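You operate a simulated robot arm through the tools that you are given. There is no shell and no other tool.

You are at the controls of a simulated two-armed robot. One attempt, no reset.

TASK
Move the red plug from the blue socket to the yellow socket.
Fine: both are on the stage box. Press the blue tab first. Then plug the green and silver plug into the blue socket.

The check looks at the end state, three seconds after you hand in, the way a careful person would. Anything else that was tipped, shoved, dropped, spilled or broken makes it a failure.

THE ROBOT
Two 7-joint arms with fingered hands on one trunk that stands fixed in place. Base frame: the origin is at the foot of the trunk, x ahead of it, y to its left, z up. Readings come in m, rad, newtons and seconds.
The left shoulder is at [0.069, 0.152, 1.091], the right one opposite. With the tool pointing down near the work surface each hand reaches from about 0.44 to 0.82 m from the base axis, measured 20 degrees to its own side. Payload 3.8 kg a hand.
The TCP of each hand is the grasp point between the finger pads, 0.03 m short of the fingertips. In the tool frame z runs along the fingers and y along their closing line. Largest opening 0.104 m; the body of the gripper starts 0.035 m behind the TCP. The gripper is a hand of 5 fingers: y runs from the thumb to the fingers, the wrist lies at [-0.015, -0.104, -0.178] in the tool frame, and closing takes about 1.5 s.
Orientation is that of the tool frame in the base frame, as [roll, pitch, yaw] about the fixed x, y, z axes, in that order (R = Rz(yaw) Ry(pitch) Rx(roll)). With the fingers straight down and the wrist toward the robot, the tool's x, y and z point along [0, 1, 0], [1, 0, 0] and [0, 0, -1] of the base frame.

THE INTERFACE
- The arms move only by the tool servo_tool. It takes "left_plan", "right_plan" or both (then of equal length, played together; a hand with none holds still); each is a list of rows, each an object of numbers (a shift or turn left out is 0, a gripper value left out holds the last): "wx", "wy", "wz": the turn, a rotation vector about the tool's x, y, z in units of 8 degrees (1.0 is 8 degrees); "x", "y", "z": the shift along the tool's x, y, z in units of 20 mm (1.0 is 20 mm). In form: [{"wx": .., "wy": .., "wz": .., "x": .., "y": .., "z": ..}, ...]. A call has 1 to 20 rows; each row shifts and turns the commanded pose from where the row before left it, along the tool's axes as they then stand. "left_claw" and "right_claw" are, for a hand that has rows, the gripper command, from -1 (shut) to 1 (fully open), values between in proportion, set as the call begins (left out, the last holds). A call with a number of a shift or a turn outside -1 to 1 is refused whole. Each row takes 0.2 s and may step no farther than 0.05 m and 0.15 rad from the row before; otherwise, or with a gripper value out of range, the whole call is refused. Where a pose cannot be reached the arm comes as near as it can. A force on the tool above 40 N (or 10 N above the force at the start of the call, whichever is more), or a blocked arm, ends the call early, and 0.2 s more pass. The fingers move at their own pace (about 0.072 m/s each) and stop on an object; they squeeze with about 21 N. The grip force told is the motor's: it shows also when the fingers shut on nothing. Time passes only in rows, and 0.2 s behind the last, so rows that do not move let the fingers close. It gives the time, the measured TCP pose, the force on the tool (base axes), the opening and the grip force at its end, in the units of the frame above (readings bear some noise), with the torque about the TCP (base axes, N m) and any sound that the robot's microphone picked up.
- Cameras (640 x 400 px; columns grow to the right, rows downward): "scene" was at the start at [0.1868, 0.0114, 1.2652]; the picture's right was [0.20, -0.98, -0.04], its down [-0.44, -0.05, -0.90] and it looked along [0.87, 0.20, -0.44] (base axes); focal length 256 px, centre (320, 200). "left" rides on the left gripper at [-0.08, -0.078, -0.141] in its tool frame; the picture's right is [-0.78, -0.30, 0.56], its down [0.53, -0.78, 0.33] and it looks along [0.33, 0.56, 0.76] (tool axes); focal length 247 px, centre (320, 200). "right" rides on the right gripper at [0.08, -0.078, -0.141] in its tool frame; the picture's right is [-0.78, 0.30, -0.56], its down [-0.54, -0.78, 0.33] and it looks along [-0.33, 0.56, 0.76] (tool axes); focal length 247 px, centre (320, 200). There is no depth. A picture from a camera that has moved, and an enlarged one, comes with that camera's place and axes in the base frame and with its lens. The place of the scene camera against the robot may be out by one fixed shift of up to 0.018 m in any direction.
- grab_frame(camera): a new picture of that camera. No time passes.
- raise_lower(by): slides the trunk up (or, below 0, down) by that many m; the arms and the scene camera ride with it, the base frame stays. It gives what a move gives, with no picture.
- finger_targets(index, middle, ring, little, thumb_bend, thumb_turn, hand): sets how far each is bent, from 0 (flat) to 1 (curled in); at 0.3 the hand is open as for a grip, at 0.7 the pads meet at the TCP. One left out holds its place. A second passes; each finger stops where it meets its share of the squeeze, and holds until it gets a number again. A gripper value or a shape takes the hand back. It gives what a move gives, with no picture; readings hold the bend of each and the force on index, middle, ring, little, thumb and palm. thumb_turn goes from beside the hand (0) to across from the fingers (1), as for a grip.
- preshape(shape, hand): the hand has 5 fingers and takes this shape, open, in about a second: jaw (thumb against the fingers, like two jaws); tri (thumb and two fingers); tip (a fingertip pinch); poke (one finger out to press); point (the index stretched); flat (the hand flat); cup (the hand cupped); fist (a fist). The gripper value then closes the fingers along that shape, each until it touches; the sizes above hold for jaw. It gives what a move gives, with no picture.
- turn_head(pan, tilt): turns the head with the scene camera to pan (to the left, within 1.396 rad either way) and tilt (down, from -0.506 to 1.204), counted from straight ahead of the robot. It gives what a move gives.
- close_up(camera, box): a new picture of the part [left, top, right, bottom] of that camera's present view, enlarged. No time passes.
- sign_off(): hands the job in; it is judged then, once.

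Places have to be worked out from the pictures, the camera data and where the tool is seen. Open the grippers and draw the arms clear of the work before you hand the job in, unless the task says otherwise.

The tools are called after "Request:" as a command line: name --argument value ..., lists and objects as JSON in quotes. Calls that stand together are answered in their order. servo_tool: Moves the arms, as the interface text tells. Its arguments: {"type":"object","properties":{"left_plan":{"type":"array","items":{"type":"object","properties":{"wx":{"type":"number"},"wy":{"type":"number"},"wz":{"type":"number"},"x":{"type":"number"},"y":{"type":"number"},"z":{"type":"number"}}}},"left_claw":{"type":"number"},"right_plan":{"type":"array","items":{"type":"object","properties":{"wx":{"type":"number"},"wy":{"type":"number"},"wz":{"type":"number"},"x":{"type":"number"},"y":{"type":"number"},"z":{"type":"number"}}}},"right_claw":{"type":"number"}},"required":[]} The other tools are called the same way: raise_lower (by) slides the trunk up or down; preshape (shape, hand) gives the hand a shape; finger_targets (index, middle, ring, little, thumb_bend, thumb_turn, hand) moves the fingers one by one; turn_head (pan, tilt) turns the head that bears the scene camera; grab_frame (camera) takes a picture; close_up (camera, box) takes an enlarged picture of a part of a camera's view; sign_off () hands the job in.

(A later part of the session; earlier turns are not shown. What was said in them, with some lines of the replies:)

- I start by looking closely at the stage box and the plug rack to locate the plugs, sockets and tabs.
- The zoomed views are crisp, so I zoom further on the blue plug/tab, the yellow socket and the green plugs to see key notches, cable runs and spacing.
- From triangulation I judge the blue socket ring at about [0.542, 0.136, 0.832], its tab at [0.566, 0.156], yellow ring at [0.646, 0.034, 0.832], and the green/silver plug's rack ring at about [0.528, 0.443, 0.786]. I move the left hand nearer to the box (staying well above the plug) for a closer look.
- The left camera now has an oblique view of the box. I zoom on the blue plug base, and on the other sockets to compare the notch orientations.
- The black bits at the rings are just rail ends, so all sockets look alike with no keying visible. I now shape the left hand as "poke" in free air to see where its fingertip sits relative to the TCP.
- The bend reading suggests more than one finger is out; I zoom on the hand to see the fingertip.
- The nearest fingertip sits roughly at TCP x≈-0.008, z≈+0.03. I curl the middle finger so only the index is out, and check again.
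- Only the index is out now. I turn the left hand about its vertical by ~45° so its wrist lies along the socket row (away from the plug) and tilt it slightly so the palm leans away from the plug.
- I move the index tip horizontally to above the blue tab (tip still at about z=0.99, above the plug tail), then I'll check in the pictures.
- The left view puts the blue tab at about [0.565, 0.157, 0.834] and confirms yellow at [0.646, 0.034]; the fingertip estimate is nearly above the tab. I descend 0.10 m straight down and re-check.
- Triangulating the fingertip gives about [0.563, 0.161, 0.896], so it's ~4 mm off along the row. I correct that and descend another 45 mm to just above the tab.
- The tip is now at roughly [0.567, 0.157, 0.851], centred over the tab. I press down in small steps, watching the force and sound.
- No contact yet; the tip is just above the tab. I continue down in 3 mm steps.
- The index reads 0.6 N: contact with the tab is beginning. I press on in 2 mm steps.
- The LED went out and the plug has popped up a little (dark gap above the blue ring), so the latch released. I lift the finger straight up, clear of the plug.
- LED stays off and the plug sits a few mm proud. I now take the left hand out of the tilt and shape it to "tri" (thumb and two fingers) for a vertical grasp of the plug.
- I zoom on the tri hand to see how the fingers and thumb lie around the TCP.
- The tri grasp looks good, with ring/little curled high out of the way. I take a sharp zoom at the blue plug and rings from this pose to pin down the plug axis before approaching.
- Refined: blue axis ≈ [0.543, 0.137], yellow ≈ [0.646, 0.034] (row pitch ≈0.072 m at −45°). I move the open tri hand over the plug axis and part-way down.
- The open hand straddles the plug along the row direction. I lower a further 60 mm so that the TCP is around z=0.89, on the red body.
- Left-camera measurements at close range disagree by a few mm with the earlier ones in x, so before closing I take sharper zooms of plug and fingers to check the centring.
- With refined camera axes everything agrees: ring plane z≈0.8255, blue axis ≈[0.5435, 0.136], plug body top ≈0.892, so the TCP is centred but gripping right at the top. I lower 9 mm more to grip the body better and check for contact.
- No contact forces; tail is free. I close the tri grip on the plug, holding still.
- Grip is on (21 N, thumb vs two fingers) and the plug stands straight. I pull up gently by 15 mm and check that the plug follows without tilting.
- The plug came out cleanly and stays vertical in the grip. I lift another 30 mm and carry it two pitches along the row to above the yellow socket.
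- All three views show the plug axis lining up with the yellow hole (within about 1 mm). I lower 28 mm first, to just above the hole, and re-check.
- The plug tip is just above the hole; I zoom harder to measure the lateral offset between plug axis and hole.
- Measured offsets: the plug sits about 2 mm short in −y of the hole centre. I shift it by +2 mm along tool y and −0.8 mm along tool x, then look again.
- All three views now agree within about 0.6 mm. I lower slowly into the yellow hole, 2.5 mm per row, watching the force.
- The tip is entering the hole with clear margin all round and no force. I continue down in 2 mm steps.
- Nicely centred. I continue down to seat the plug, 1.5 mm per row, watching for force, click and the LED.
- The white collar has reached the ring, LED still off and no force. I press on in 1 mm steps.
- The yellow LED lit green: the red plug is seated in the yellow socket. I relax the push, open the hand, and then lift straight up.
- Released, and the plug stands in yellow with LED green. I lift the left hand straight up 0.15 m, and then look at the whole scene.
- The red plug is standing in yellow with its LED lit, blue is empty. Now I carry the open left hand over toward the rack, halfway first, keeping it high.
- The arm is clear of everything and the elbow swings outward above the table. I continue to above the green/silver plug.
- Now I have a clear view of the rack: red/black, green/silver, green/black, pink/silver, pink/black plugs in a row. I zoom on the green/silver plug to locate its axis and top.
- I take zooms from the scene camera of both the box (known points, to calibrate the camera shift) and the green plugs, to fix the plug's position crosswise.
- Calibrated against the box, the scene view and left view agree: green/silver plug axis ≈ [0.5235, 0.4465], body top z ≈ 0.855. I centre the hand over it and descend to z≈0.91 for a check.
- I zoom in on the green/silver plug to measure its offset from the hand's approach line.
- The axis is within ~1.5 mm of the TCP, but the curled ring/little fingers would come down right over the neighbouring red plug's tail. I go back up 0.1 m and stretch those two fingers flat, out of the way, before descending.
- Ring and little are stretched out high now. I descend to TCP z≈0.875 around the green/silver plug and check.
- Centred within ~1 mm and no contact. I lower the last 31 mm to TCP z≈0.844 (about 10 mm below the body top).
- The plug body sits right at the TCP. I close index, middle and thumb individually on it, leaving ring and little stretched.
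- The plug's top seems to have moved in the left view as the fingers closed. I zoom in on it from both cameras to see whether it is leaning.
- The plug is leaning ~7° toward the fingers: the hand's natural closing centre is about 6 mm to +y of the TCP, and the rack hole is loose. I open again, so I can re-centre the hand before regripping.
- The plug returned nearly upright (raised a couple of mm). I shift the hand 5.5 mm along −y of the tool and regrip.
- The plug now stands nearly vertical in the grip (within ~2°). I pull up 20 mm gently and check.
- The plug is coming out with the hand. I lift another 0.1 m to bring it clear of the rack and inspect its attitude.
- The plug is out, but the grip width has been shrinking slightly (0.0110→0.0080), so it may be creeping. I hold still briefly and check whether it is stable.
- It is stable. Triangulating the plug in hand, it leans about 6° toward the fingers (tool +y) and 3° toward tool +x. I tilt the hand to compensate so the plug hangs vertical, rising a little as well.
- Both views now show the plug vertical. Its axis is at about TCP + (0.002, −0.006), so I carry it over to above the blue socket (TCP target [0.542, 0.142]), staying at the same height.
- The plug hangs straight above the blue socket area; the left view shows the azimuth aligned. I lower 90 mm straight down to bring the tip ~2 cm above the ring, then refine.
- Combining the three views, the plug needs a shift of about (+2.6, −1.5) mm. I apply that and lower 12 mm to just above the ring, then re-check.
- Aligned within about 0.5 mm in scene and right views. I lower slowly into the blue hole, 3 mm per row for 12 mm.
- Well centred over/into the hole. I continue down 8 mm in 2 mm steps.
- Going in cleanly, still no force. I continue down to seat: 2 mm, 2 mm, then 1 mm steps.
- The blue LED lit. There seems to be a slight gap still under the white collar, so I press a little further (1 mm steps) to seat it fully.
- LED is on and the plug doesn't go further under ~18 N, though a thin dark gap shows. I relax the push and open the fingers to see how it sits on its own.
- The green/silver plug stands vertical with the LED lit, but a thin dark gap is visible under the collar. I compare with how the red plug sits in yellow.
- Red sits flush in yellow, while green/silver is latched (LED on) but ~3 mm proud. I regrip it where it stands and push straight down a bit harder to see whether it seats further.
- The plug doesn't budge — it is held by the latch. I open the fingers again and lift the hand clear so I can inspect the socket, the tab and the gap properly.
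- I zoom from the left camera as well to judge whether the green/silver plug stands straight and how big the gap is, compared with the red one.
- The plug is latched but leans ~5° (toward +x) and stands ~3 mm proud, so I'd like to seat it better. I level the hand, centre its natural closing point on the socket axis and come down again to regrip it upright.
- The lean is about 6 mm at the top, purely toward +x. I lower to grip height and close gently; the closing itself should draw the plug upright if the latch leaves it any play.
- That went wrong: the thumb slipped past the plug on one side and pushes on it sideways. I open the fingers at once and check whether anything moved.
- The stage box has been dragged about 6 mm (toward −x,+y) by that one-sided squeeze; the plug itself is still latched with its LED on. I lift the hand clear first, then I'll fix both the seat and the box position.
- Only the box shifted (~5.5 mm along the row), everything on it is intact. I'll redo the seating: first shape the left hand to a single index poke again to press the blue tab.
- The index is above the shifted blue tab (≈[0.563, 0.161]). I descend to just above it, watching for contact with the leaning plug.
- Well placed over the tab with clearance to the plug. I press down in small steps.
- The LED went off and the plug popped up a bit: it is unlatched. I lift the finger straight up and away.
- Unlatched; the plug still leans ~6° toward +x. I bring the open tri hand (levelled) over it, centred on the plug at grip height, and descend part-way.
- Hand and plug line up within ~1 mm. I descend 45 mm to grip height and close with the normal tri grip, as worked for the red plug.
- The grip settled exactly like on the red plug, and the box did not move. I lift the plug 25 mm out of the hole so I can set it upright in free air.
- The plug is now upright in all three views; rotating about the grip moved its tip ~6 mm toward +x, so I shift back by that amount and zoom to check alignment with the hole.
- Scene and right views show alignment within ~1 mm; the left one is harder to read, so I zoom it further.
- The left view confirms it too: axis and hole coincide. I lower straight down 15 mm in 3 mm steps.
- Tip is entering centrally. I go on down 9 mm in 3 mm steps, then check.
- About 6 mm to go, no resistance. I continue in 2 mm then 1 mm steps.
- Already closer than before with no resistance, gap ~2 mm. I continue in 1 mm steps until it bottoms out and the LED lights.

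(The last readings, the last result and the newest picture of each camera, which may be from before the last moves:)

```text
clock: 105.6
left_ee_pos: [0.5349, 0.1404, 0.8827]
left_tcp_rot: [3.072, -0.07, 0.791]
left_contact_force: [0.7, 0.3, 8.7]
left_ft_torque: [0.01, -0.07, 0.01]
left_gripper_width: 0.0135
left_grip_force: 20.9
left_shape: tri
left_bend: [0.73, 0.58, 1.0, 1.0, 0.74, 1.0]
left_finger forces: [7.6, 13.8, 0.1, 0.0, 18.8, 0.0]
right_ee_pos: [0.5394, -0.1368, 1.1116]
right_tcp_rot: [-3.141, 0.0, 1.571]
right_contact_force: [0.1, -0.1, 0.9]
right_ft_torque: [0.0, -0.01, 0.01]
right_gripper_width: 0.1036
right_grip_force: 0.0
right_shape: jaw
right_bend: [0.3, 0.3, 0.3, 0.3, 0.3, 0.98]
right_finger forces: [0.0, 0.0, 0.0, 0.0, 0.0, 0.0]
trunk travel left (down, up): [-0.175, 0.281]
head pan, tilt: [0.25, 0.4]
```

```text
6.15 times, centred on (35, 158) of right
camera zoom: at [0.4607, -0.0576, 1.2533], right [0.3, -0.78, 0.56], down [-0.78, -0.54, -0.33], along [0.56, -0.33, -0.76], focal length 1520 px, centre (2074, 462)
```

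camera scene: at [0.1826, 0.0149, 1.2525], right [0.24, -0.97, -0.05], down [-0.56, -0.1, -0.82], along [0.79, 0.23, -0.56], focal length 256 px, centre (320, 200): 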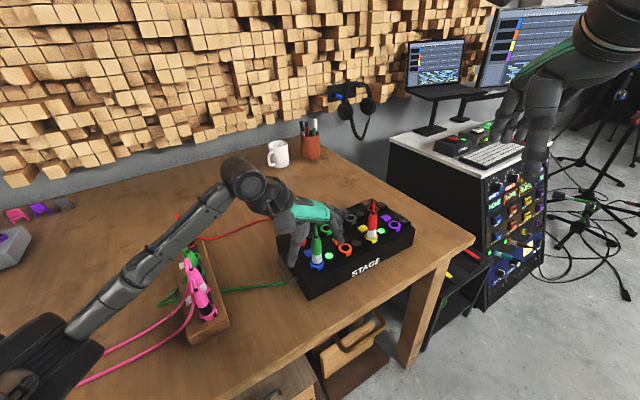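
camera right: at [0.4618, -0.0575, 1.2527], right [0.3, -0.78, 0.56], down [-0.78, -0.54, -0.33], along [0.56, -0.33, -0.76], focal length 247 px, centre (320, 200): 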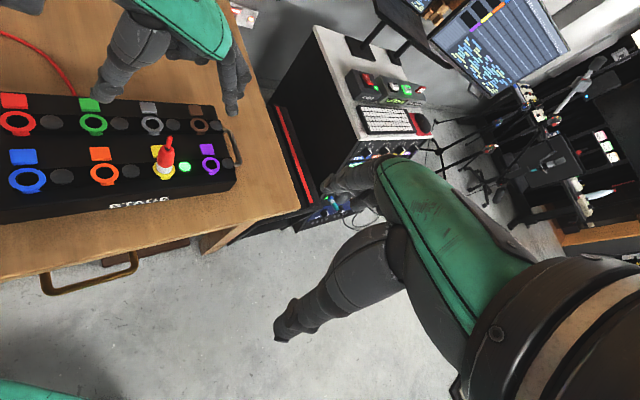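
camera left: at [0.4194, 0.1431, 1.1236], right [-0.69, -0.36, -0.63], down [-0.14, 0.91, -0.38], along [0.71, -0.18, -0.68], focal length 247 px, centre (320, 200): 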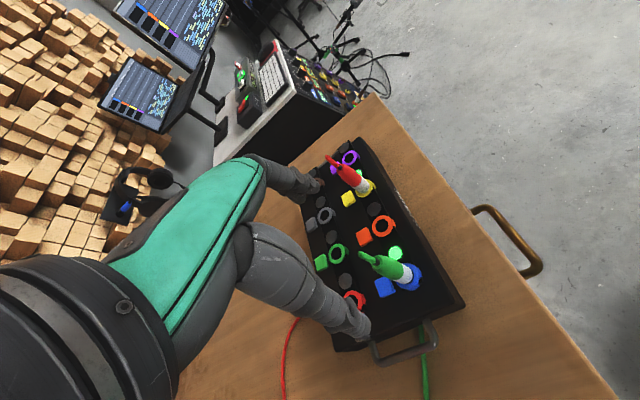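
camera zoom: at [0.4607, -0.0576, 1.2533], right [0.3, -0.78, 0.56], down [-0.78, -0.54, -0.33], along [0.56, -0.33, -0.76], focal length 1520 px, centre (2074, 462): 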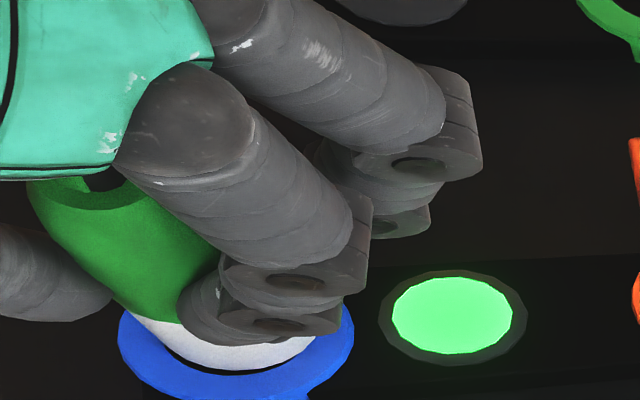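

LED is lit again with the plug upright. I add a little more downward push to see whether it settles any deeper.

Request:
servo_tool --left_plan '[{"x": -0.003, "y": -0.003, "z": 0.05}, {"x": -0.003, "y": -0.003, "z": 0.05}, {"x": -0.003, "y": -0.003, "z": 0.05}, {}]'

Request:
close_up --camera "scene" --box '[300, 230, 340, 275]'

Request:
close_up --camera "left" --box '[280, 185, 390, 260]'

```text
clock: 106.6
left_ee_pos: [0.5339, 0.1412, 0.8804]
left_tcp_rot: [3.07, -0.071, 0.792]
left_contact_force: [2.2, 2.6, 22.9]
left_ft_torque: [0.04, -0.19, 0.05]
left_gripper_width: 0.0151
left_grip_force: 21.8
left_shape: tri
left_bend: [0.73, 0.57, 1.0, 1.0, 0.75, 1.0]
left_finger forces: [8.1, 16.7, 0.1, 0.1, 21.0, 0.0]
right_ee_pos: [0.5365, -0.1377, 1.113]
right_tcp_rot: [3.139, 0.0, 1.571]
right_contact_force: [-0.2, 0.9, 0.1]
right_ft_torque: [0.0, 0.03, -0.01]
right_gripper_width: 0.1036
right_grip_force: 0.1
right_shape: jaw
right_bend: [0.3, 0.3, 0.3, 0.3, 0.3, 0.98]
right_finger forces: [0.0, 0.1, 0.0, 0.1, 0.0, 0.0]
trunk travel left (down, up): [-0.175, 0.281]
head pan, tilt: [0.25, 0.4]
```

```text
8.89 times, centred on (320, 252) of scene
camera zoom: at [0.18, 0.0145, 1.2531], right [0.24, -0.97, -0.05], down [-0.56, -0.1, -0.82], along [0.79, 0.23, -0.56], focal length 2275 px, centre (320, -267)
```

zoom: 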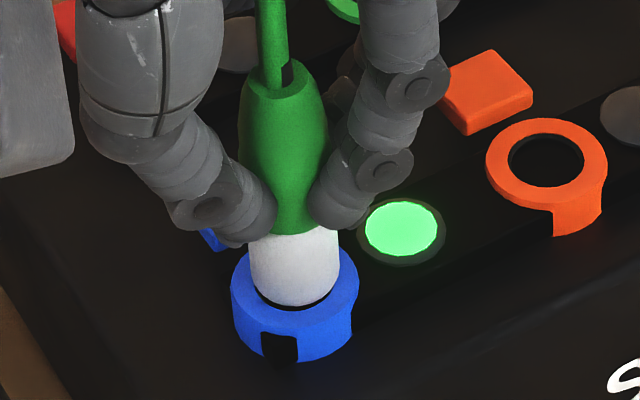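

```text
5.33 times, centred on (335, 222) of left
camera zoom: at [0.4092, 0.1379, 1.0102], right [-0.7, -0.34, -0.63], down [-0.14, 0.93, -0.35], along [0.7, -0.15, -0.69], focal length 1317 px, centre (240, 80)
```

zoom: 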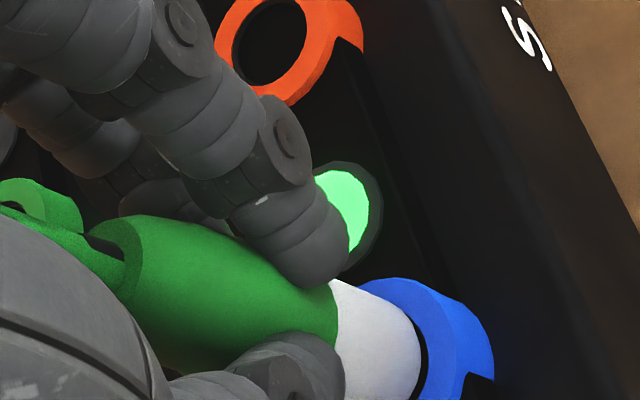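

It does not go deeper even at 23 N — the latch depth in blue is evidently that, both times — so it is seated, upright and lit. I relieve the push, and then use the held plug to slide the box gently back the 5.6 mm it was dragged.

Request:
servo_tool --left_plan '[{"x": 0.007, "y": 0.007, "z": -0.11}, {"x": 0.007, "y": 0.007, "z": -0.11}, {}]'

Request:
close_up --camera "right" --box '[0, 70, 260, 230]'

Request:
close_up --camera "scene" --box '[300, 230, 340, 275]'

```text
clock: 107.4
left_ee_pos: [0.5326, 0.1403, 0.8815]
left_tcp_rot: [3.077, -0.069, 0.791]
left_contact_force: [1.2, 1.8, 7.9]
left_ft_torque: [0.01, -0.07, 0.01]
left_gripper_width: 0.015
left_grip_force: 21.0
left_shape: tri
left_bend: [0.73, 0.57, 1.0, 1.0, 0.75, 1.0]
left_finger forces: [8.3, 14.4, 0.0, 0.0, 19.4, 0.0]
right_ee_pos: [0.5399, -0.137, 1.1116]
right_tcp_rot: [-3.14, -0.001, 1.571]
right_contact_force: [0.8, 0.0, 0.3]
right_ft_torque: [0.02, 0.0, 0.0]
right_gripper_width: 0.1037
right_grip_force: 0.1
right_shape: jaw
right_bend: [0.3, 0.3, 0.3, 0.3, 0.3, 0.98]
right_finger forces: [0.1, 0.0, 0.0, 0.0, 0.0, 0.1]
trunk travel left (down, up): [-0.175, 0.281]
head pan, tilt: [0.25, 0.4]
```

```text
2.46 times, centred on (130, 150) of right
camera zoom: at [0.4609, -0.0574, 1.2529], right [0.3, -0.78, 0.56], down [-0.78, -0.54, -0.33], along [0.56, -0.33, -0.76], focal length 608 px, centre (788, 323)
```

zoom: 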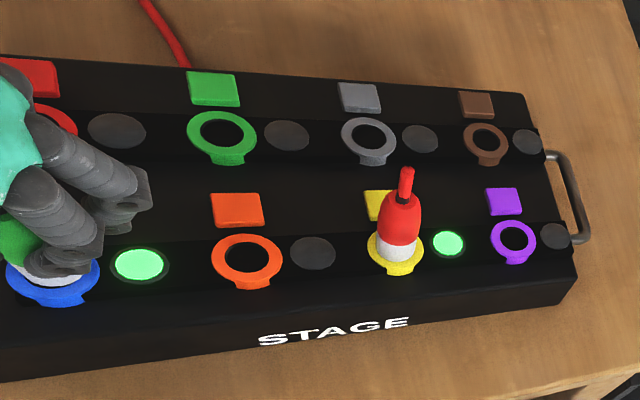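

```text
8.89 times, centred on (320, 252) of scene
camera zoom: at [0.1817, 0.0149, 1.2525], right [0.24, -0.97, -0.05], down [-0.56, -0.1, -0.82], along [0.79, 0.23, -0.56], focal length 2275 px, centre (320, -267)
```

zoom: 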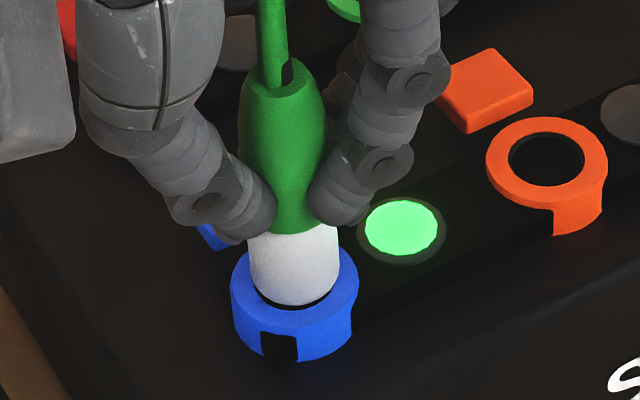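

Vertical load nearly relieved. I now pull gently along +y of the tool (toward the purple end) by 6 mm in small steps and watch the box in the right camera.

Request:
servo_tool --left_plan '[{"x": 0.005, "y": 0.005, "z": -0.07}, {"y": 0.05}, {"y": 0.05}, {"y": 0.05}, {"y": 0.05}, {"y": 0.05}, {"y": 0.05}, {}]'

Request:
close_up --camera "right" --box '[0, 70, 260, 230]'

Request:
close_up --camera "scene" --box '[300, 230, 340, 275]'

```text
clock: 109.2
left_ee_pos: [0.5394, 0.1361, 0.884]
left_tcp_rot: [3.076, -0.066, 0.792]
left_contact_force: [-4.3, 1.4, -7.7]
left_ft_torque: [0.06, 0.12, -0.03]
left_gripper_width: 0.0135
left_grip_force: 20.7
left_shape: tri
left_bend: [0.73, 0.58, 1.0, 1.0, 0.74, 1.0]
left_finger forces: [9.1, 11.1, 0.1, 0.1, 17.9, 0.0]
right_ee_pos: [0.5396, -0.1371, 1.1113]
right_tcp_rot: [3.14, 0.0, 1.571]
right_contact_force: [-0.5, 0.1, -1.0]
right_ft_torque: [0.0, 0.0, 0.03]
right_gripper_width: 0.1038
right_grip_force: 0.0
right_shape: jaw
right_bend: [0.3, 0.3, 0.3, 0.3, 0.3, 0.98]
right_finger forces: [0.0, 0.0, 0.0, 0.0, 0.1, 0.0]
trunk travel left (down, up): [-0.175, 0.281]
head pan, tilt: [0.25, 0.4]
```

```text
2.46 times, centred on (130, 150) of right
camera zoom: at [0.4619, -0.0571, 1.2526], right [0.3, -0.78, 0.56], down [-0.78, -0.54, -0.33], along [0.56, -0.33, -0.76], focal length 608 px, centre (788, 323)
```

zoom: 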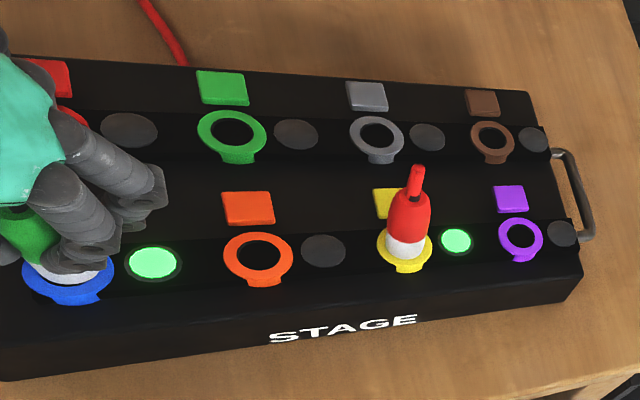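

```text
8.89 times, centred on (320, 252) of scene
camera zoom: at [0.1827, 0.0152, 1.2524], right [0.24, -0.97, -0.05], down [-0.56, -0.1, -0.82], along [0.79, 0.23, -0.57], focal length 2275 px, centre (320, -267)
```

zoom: 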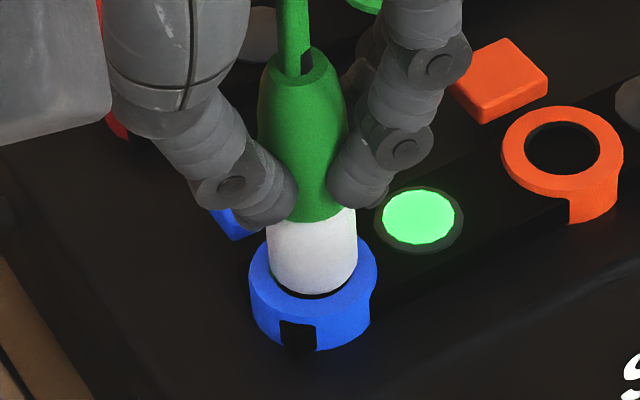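

The box is back exactly at its original place (all rings match the first right-camera picture within a pixel) and both LEDs are lit. I relieve the residual upward pull and open the hand.

Request:
servo_tool --left_plan '[{"x": -0.005, "y": -0.02, "z": 0.07}, {}]'

Request:
servo_tool --left_plan '[{}, {}, {}, {}, {}, {}]' --left_claw 1

Request:
close_up --camera "right" --box '[0, 70, 260, 230]'

Request:
close_up --camera "scene" --box '[280, 200, 350, 275]'

```text
clock: 109.8
left_ee_pos: [0.5394, 0.1369, 0.8837]
left_tcp_rot: [3.075, -0.069, 0.792]
left_contact_force: [-3.2, 0.5, -4.0]
left_ft_torque: [0.02, 0.06, -0.02]
left_gripper_width: 0.0134
left_grip_force: 21.0
left_shape: tri
left_bend: [0.73, 0.58, 1.0, 1.0, 0.74, 1.0]
left_finger forces: [9.4, 12.0, 0.0, 0.1, 17.3, 0.1]
right_ee_pos: [0.5396, -0.1375, 1.1109]
right_tcp_rot: [3.141, -0.001, 1.57]
right_contact_force: [0.3, -0.3, 0.1]
right_ft_torque: [0.04, -0.03, -0.01]
right_gripper_width: 0.1035
right_grip_force: 0.1
right_shape: jaw
right_bend: [0.3, 0.3, 0.3, 0.3, 0.3, 0.98]
right_finger forces: [0.0, 0.0, 0.0, 0.1, 0.1, 0.0]
trunk travel left (down, up): [-0.175, 0.281]
head pan, tilt: [0.25, 0.4]
```

```text
clock: 111.2
left_ee_pos: [0.54, 0.1369, 0.8821]
left_tcp_rot: [3.075, -0.067, 0.793]
left_contact_force: [0.4, 0.5, -0.2]
left_ft_torque: [0.03, 0.0, 0.0]
left_gripper_width: 0.1035
left_grip_force: 0.2
left_shape: tri
left_bend: [0.3, 0.3, 0.99, 0.99, 0.3, 0.98]
left_finger forces: [0.0, 0.0, 0.1, 0.0, 0.0, 0.0]
right_ee_pos: [0.5398, -0.1374, 1.1108]
right_tcp_rot: [3.141, 0.0, 1.571]
right_contact_force: [0.8, -0.6, -1.2]
right_ft_torque: [-0.03, -0.02, -0.01]
right_gripper_width: 0.1037
right_grip_force: 0.0
right_shape: jaw
right_bend: [0.3, 0.3, 0.3, 0.3, 0.3, 0.98]
right_finger forces: [0.1, 0.0, 0.0, 0.0, 0.1, 0.0]
trunk travel left (down, up): [-0.175, 0.281]
head pan, tilt: [0.25, 0.4]
```

```text
2.46 times, centred on (130, 150) of right
camera zoom: at [0.4617, -0.0575, 1.2528], right [0.3, -0.78, 0.56], down [-0.78, -0.54, -0.33], along [0.56, -0.33, -0.76], focal length 608 px, centre (788, 323)
```

zoom: 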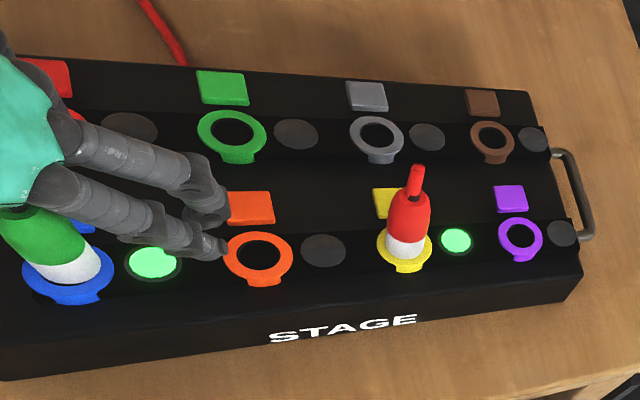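

```text
5.33 times, centred on (315, 238) of scene
camera zoom: at [0.1824, 0.0148, 1.2525], right [0.24, -0.97, -0.05], down [-0.56, -0.1, -0.82], along [0.79, 0.23, -0.56], focal length 1365 px, centre (347, 0)
```

zoom: 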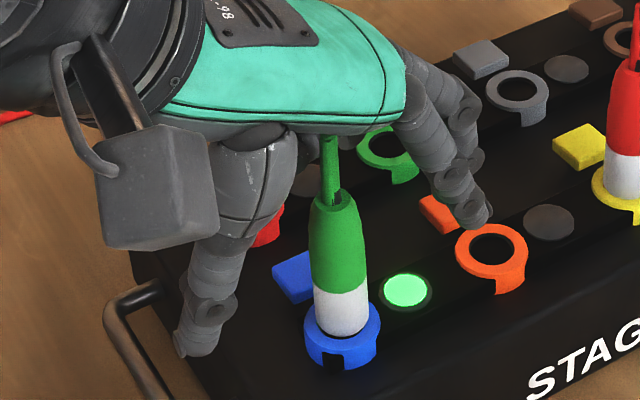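

Both LEDs remain lit after release. I lift the hand straight up, clear of the plug, and inspect.

Request:
servo_tool --left_plan '[{"x": 0.03, "y": 0.03, "z": -0.4}, {"x": 0.05, "y": 0.05, "z": -0.745}, {"x": 0.05, "y": 0.05, "z": -0.745}, {"x": 0.05, "y": 0.05, "z": -0.745}, {"x": 0.05, "y": 0.05, "z": -0.745}, {"x": 0.05, "y": 0.05, "z": -0.745}, {"x": 0.05, "y": 0.05, "z": -0.745}, {"x": 0.05, "y": 0.05, "z": -0.745}, {"x": 0.05, "y": 0.05, "z": -0.745}, {"x": 0.05, "y": 0.05, "z": -0.745}, {"wx": 0.48, "wy": -0.48}]'

Request:
close_up --camera "right" --box '[0, 120, 80, 190]'

Request:
close_up --camera "scene" --box '[300, 215, 345, 272]'

Request:
grab_frame --camera "left"

```text
clock: 113.6
left_ee_pos: [0.5396, 0.1367, 1.0251]
left_tcp_rot: [-3.139, -0.001, 0.789]
left_contact_force: [-0.4, 0.2, 0.1]
left_ft_torque: [0.0, 0.03, -0.01]
left_gripper_width: 0.1038
left_grip_force: 0.2
left_shape: tri
left_bend: [0.3, 0.3, 0.99, 0.99, 0.3, 0.98]
left_finger forces: [0.0, 0.0, 0.1, 0.0, 0.1, 0.0]
right_ee_pos: [0.5408, -0.1389, 1.1121]
right_tcp_rot: [3.141, 0.001, 1.571]
right_contact_force: [0.4, -0.6, 0.8]
right_ft_torque: [-0.01, 0.0, -0.05]
right_gripper_width: 0.1035
right_grip_force: 0.0
right_shape: jaw
right_bend: [0.3, 0.3, 0.3, 0.3, 0.3, 0.98]
right_finger forces: [0.0, 0.0, 0.0, 0.0, 0.0, 0.0]
trunk travel left (down, up): [-0.175, 0.281]
head pan, tilt: [0.25, 0.4]
```

```text
5.71 times, centred on (40, 155) of right
camera zoom: at [0.4623, -0.0577, 1.2525], right [0.3, -0.78, 0.56], down [-0.78, -0.54, -0.33], along [0.56, -0.33, -0.76], focal length 1411 px, centre (1920, 457)
```

zoom: 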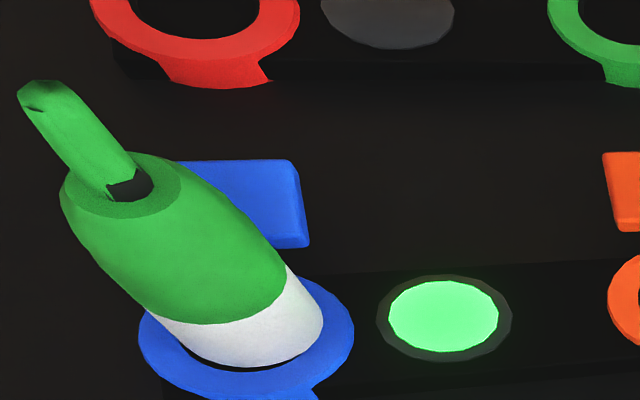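

```text
7.02 times, centred on (322, 244) of scene
camera zoom: at [0.183, 0.0146, 1.2524], right [0.24, -0.97, -0.05], down [-0.56, -0.1, -0.82], along [0.79, 0.23, -0.57], focal length 1796 px, centre (302, -105)
```

zoom: 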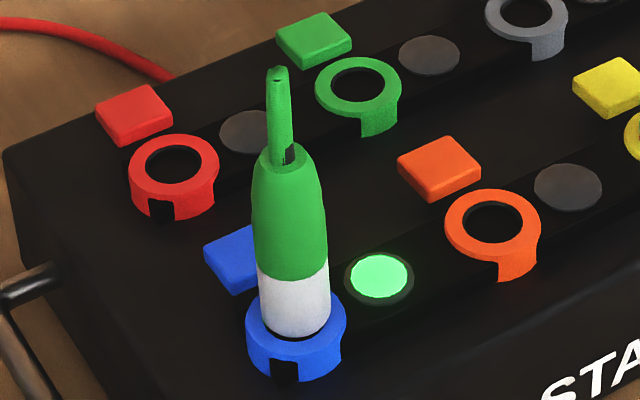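

```text
taken
camera left: at [0.4286, 0.1336, 1.1667], right [-0.76, -0.34, -0.56], down [-0.17, 0.93, -0.33], along [0.63, -0.15, -0.76], focal length 247 px, centre (320, 200)
```

left: 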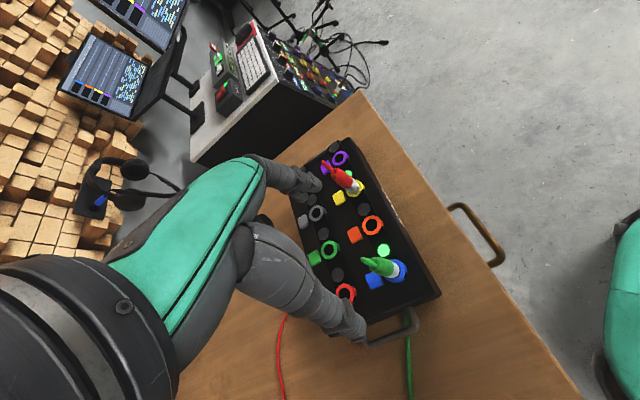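

The green/silver plug stands upright in blue with only a hairline gap, LED lit; red stands flush in yellow, LED lit; the box is in its place. I raise the left arm and draw it back toward its starting pose, then check the whole table.

Request:
servo_tool --left_plan '[{"z": -0.9}, {"z": -0.9}, {"z": -0.9}, {"z": -0.9}, {"z": -0.9}, {"x": 0.4, "y": -0.77}, {"x": 0.4, "y": -0.77}, {"x": 0.4, "y": -0.77}, {"x": 0.4, "y": -0.77}, {"x": 0.4, "y": -0.77}, {"x": 0.4, "y": -0.77}, {"x": 0.4, "y": -0.77}, {"x": 0.4, "y": -0.77}, {"x": 0.2, "y": -0.77}, {"x": 0.2, "y": -0.77}]'

Request:
servo_tool --left_plan '[{"wz": -0.95}, {"wz": -0.95}, {"wz": -0.95}, {"wz": -0.95}, {"wz": -0.95}, {"wz": -0.85}]'

Request:
preshape --hand "left" --shape "jaw"

Request:
turn_head --pan 0.209 --tilt 0.257

Request:
grab_frame --camera "scene"

Request:
grab_frame --camera "left"

Request:
close_up --camera "scene" --box '[100, 220, 260, 390]'

Request:
close_up --camera "scene" --box '[250, 220, 420, 350]'

```text
clock: 116.8
left_ee_pos: [0.4809, 0.2967, 1.1159]
left_tcp_rot: [3.141, 0.001, 0.791]
left_contact_force: [-0.2, -0.3, 1.5]
left_ft_torque: [0.02, 0.01, 0.0]
left_gripper_width: 0.1038
left_grip_force: 0.1
left_shape: tri
left_bend: [0.3, 0.3, 0.99, 0.99, 0.3, 0.98]
left_finger forces: [0.1, 0.0, 0.0, 0.0, 0.0, 0.0]
right_ee_pos: [0.5398, -0.1367, 1.1106]
right_tcp_rot: [-3.14, 0.0, 1.57]
right_contact_force: [0.2, 0.0, 0.3]
right_ft_torque: [0.0, 0.02, -0.02]
right_gripper_width: 0.1036
right_grip_force: 0.1
right_shape: jaw
right_bend: [0.3, 0.3, 0.3, 0.3, 0.3, 0.98]
right_finger forces: [0.0, 0.0, 0.0, 0.1, 0.0, 0.0]
trunk travel left (down, up): [-0.175, 0.281]
head pan, tilt: [0.25, 0.4]
```

```text
clock: 118.2
left_ee_pos: [0.4797, 0.2955, 1.116]
left_tcp_rot: [3.138, -0.002, 1.574]
left_contact_force: [-0.1, 0.2, -0.2]
left_ft_torque: [0.01, -0.02, -0.04]
left_gripper_width: 0.1036
left_grip_force: 0.0
left_shape: tri
left_bend: [0.3, 0.3, 0.99, 0.99, 0.3, 0.98]
left_finger forces: [0.0, 0.0, 0.0, 0.0, 0.0, 0.0]
right_ee_pos: [0.5407, -0.1376, 1.1108]
right_tcp_rot: [-3.141, 0.001, 1.57]
right_contact_force: [-0.1, 0.4, -0.1]
right_ft_torque: [0.03, 0.01, 0.03]
right_gripper_width: 0.1038
right_grip_force: 0.1
right_shape: jaw
right_bend: [0.3, 0.3, 0.3, 0.3, 0.3, 0.98]
right_finger forces: [0.0, 0.0, 0.0, 0.0, 0.0, 0.0]
trunk travel left (down, up): [-0.175, 0.281]
head pan, tilt: [0.25, 0.4]
```

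```text
clock: 119.1
left_ee_pos: [0.4803, 0.2956, 1.1165]
left_tcp_rot: [-3.141, 0.001, 1.57]
left_contact_force: [-0.7, 0.2, -0.6]
left_ft_torque: [0.0, -0.02, -0.01]
left_gripper_width: 0.1038
left_grip_force: 0.0
left_shape: jaw
left_bend: [0.3, 0.3, 0.3, 0.3, 0.3, 0.98]
left_finger forces: [0.0, 0.0, 0.0, 0.0, 0.1, 0.0]
right_ee_pos: [0.5392, -0.1364, 1.1113]
right_tcp_rot: [-3.141, 0.001, 1.57]
right_contact_force: [0.4, -0.5, 0.1]
right_ft_torque: [-0.03, 0.0, -0.03]
right_gripper_width: 0.1037
right_grip_force: 0.0
right_shape: jaw
right_bend: [0.3, 0.3, 0.3, 0.3, 0.3, 0.98]
right_finger forces: [0.0, 0.0, 0.1, 0.0, 0.0, 0.0]
trunk travel left (down, up): [-0.175, 0.281]
head pan, tilt: [0.25, 0.4]
```

```text
clock: 119.8
left_ee_pos: [0.4796, 0.297, 1.1162]
left_tcp_rot: [-3.14, 0.0, 1.568]
left_contact_force: [0.0, 0.2, -0.5]
left_ft_torque: [0.01, 0.0, -0.01]
left_gripper_width: 0.1039
left_grip_force: 0.1
left_shape: jaw
left_bend: [0.3, 0.3, 0.3, 0.3, 0.3, 0.98]
left_finger forces: [0.0, 0.0, 0.0, 0.1, 0.1, 0.1]
right_ee_pos: [0.5396, -0.1362, 1.1114]
right_tcp_rot: [3.141, 0.001, 1.571]
right_contact_force: [-0.6, 0.4, 0.4]
right_ft_torque: [-0.02, -0.04, 0.01]
right_gripper_width: 0.1038
right_grip_force: 0.0
right_shape: jaw
right_bend: [0.3, 0.3, 0.3, 0.3, 0.3, 0.98]
right_finger forces: [0.0, 0.0, 0.0, 0.1, 0.0, 0.1]
trunk travel left (down, up): [-0.175, 0.281]
head pan, tilt: [0.209, 0.257]
```

```text
taken
camera scene: at [0.1868, 0.0114, 1.2652], right [0.2, -0.98, -0.04], down [-0.44, -0.05, -0.9], along [0.87, 0.2, -0.44], focal length 256 px, centre (320, 200)
```

scene: 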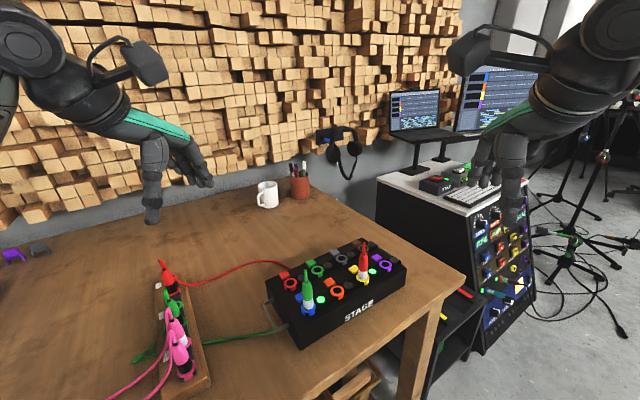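

```text
taken
camera left: at [0.4033, 0.2154, 1.257], right [-0.3, -0.78, -0.56], down [-0.78, 0.54, -0.33], along [0.56, 0.33, -0.76], focal length 247 px, centre (320, 200)
```

left: 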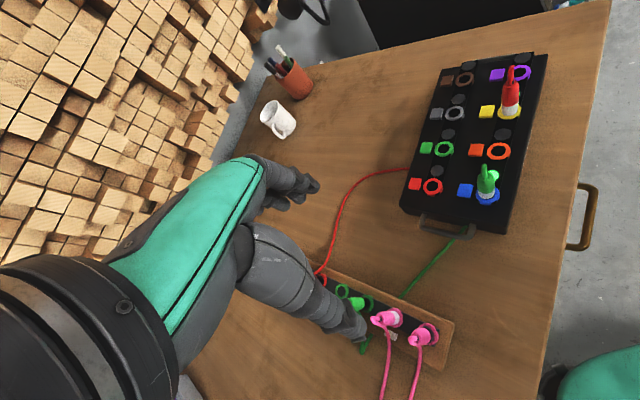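

```text
2.35 times, centred on (180, 305) of scene
camera zoom: at [0.1868, 0.0114, 1.2652], right [0.2, -0.98, -0.04], down [-0.44, -0.05, -0.9], along [0.87, 0.2, -0.44], focal length 602 px, centre (649, -47)
```

zoom: 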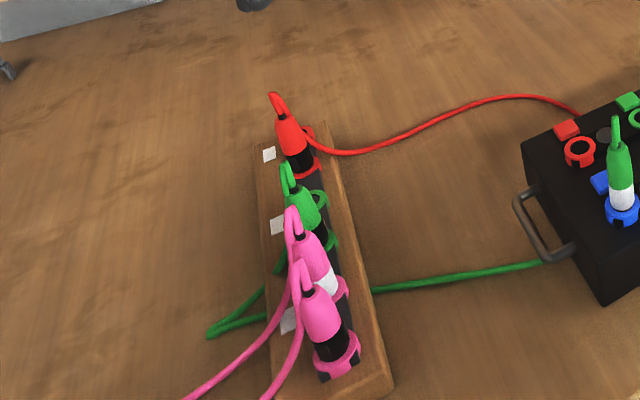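

```text
3.08 times, centred on (335, 285) of scene
camera zoom: at [0.1868, 0.0114, 1.2652], right [0.2, -0.98, -0.04], down [-0.44, -0.05, -0.9], along [0.87, 0.2, -0.44], focal length 787 px, centre (274, -62)
```

zoom: 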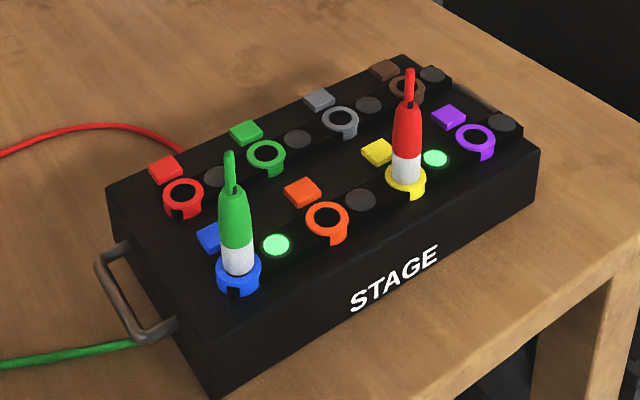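

Everything looks right: box position matches the first picture, both LEDs lit, cup and pens untouched. I do one last check of the rack against the first picture and a final close look at the green plug.

Request:
close_up --camera "scene" --box '[100, 240, 260, 400]'

Request:
close_up --camera "scene" --box '[280, 250, 350, 330]'

Request:
close_up --camera "right" --box '[0, 70, 260, 230]'

```text
2.50 times, centred on (180, 320) of scene
camera zoom: at [0.1868, 0.0114, 1.2652], right [0.2, -0.98, -0.04], down [-0.44, -0.05, -0.9], along [0.87, 0.2, -0.44], focal length 640 px, centre (670, -100)
```

zoom: 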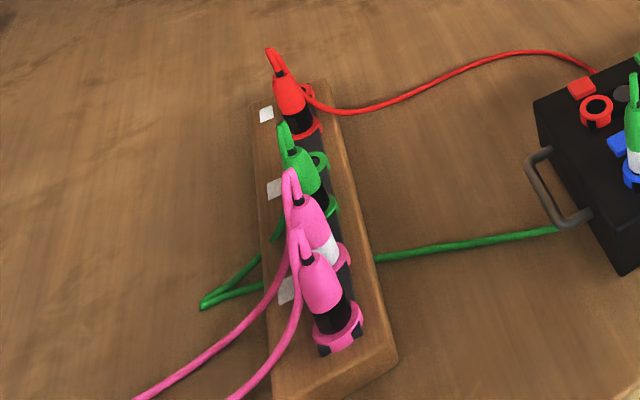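

```text
5.00 times, centred on (315, 290) of scene
camera zoom: at [0.1868, 0.0114, 1.2652], right [0.2, -0.98, -0.04], down [-0.44, -0.05, -0.9], along [0.87, 0.2, -0.44], focal length 1280 px, centre (345, -250)
```

zoom: 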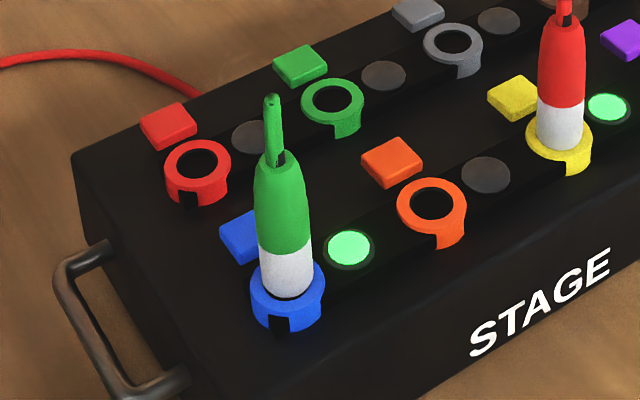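

```text
2.46 times, centred on (130, 150) of right
camera zoom: at [0.4617, -0.0575, 1.2528], right [0.3, -0.78, 0.56], down [-0.78, -0.54, -0.33], along [0.56, -0.33, -0.76], focal length 608 px, centre (788, 323)
```

zoom: 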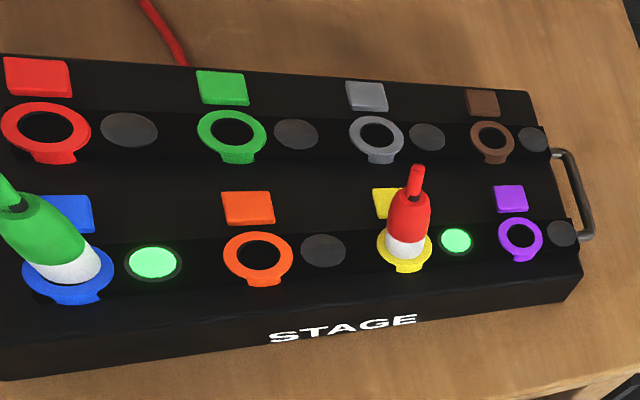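

The task is done, so I'm handing it in. The red plug is in the yellow socket and the green/silver plug is latched upright in the blue socket, about 2 mm proud. Both LEDs are lit. The box and rack match the first pictures, and the grippers are open with the arms drawn clear.

Request:
sign_off

```text
The job is handed in.
```

I moved the red plug to the yellow socket and plugged the green and silver plug into the blue socket. Both socket lights were green when I handed in.

- **Red plug:** after I pressed the blue tab it came out cleanly. It now sits flush in yellow.
- **Green and silver plug:** it is latched and upright in blue, but about 2 mm proud of the ring. The first insertion leaned about 5°, so I pressed the blue tab again and re-inserted it. It stopped at nearly the same depth and did not go deeper under a 23 N push.
- **Stage box:** a one-sided squeeze while I was regripping the green plug dragged the box about 6 mm. I slid it back, and it matched the first pictures to within about 1 mm.
- **Everything else:** the rest of the rack, the cup and the pens look unchanged from the start. Both hands are open and clear of the work.
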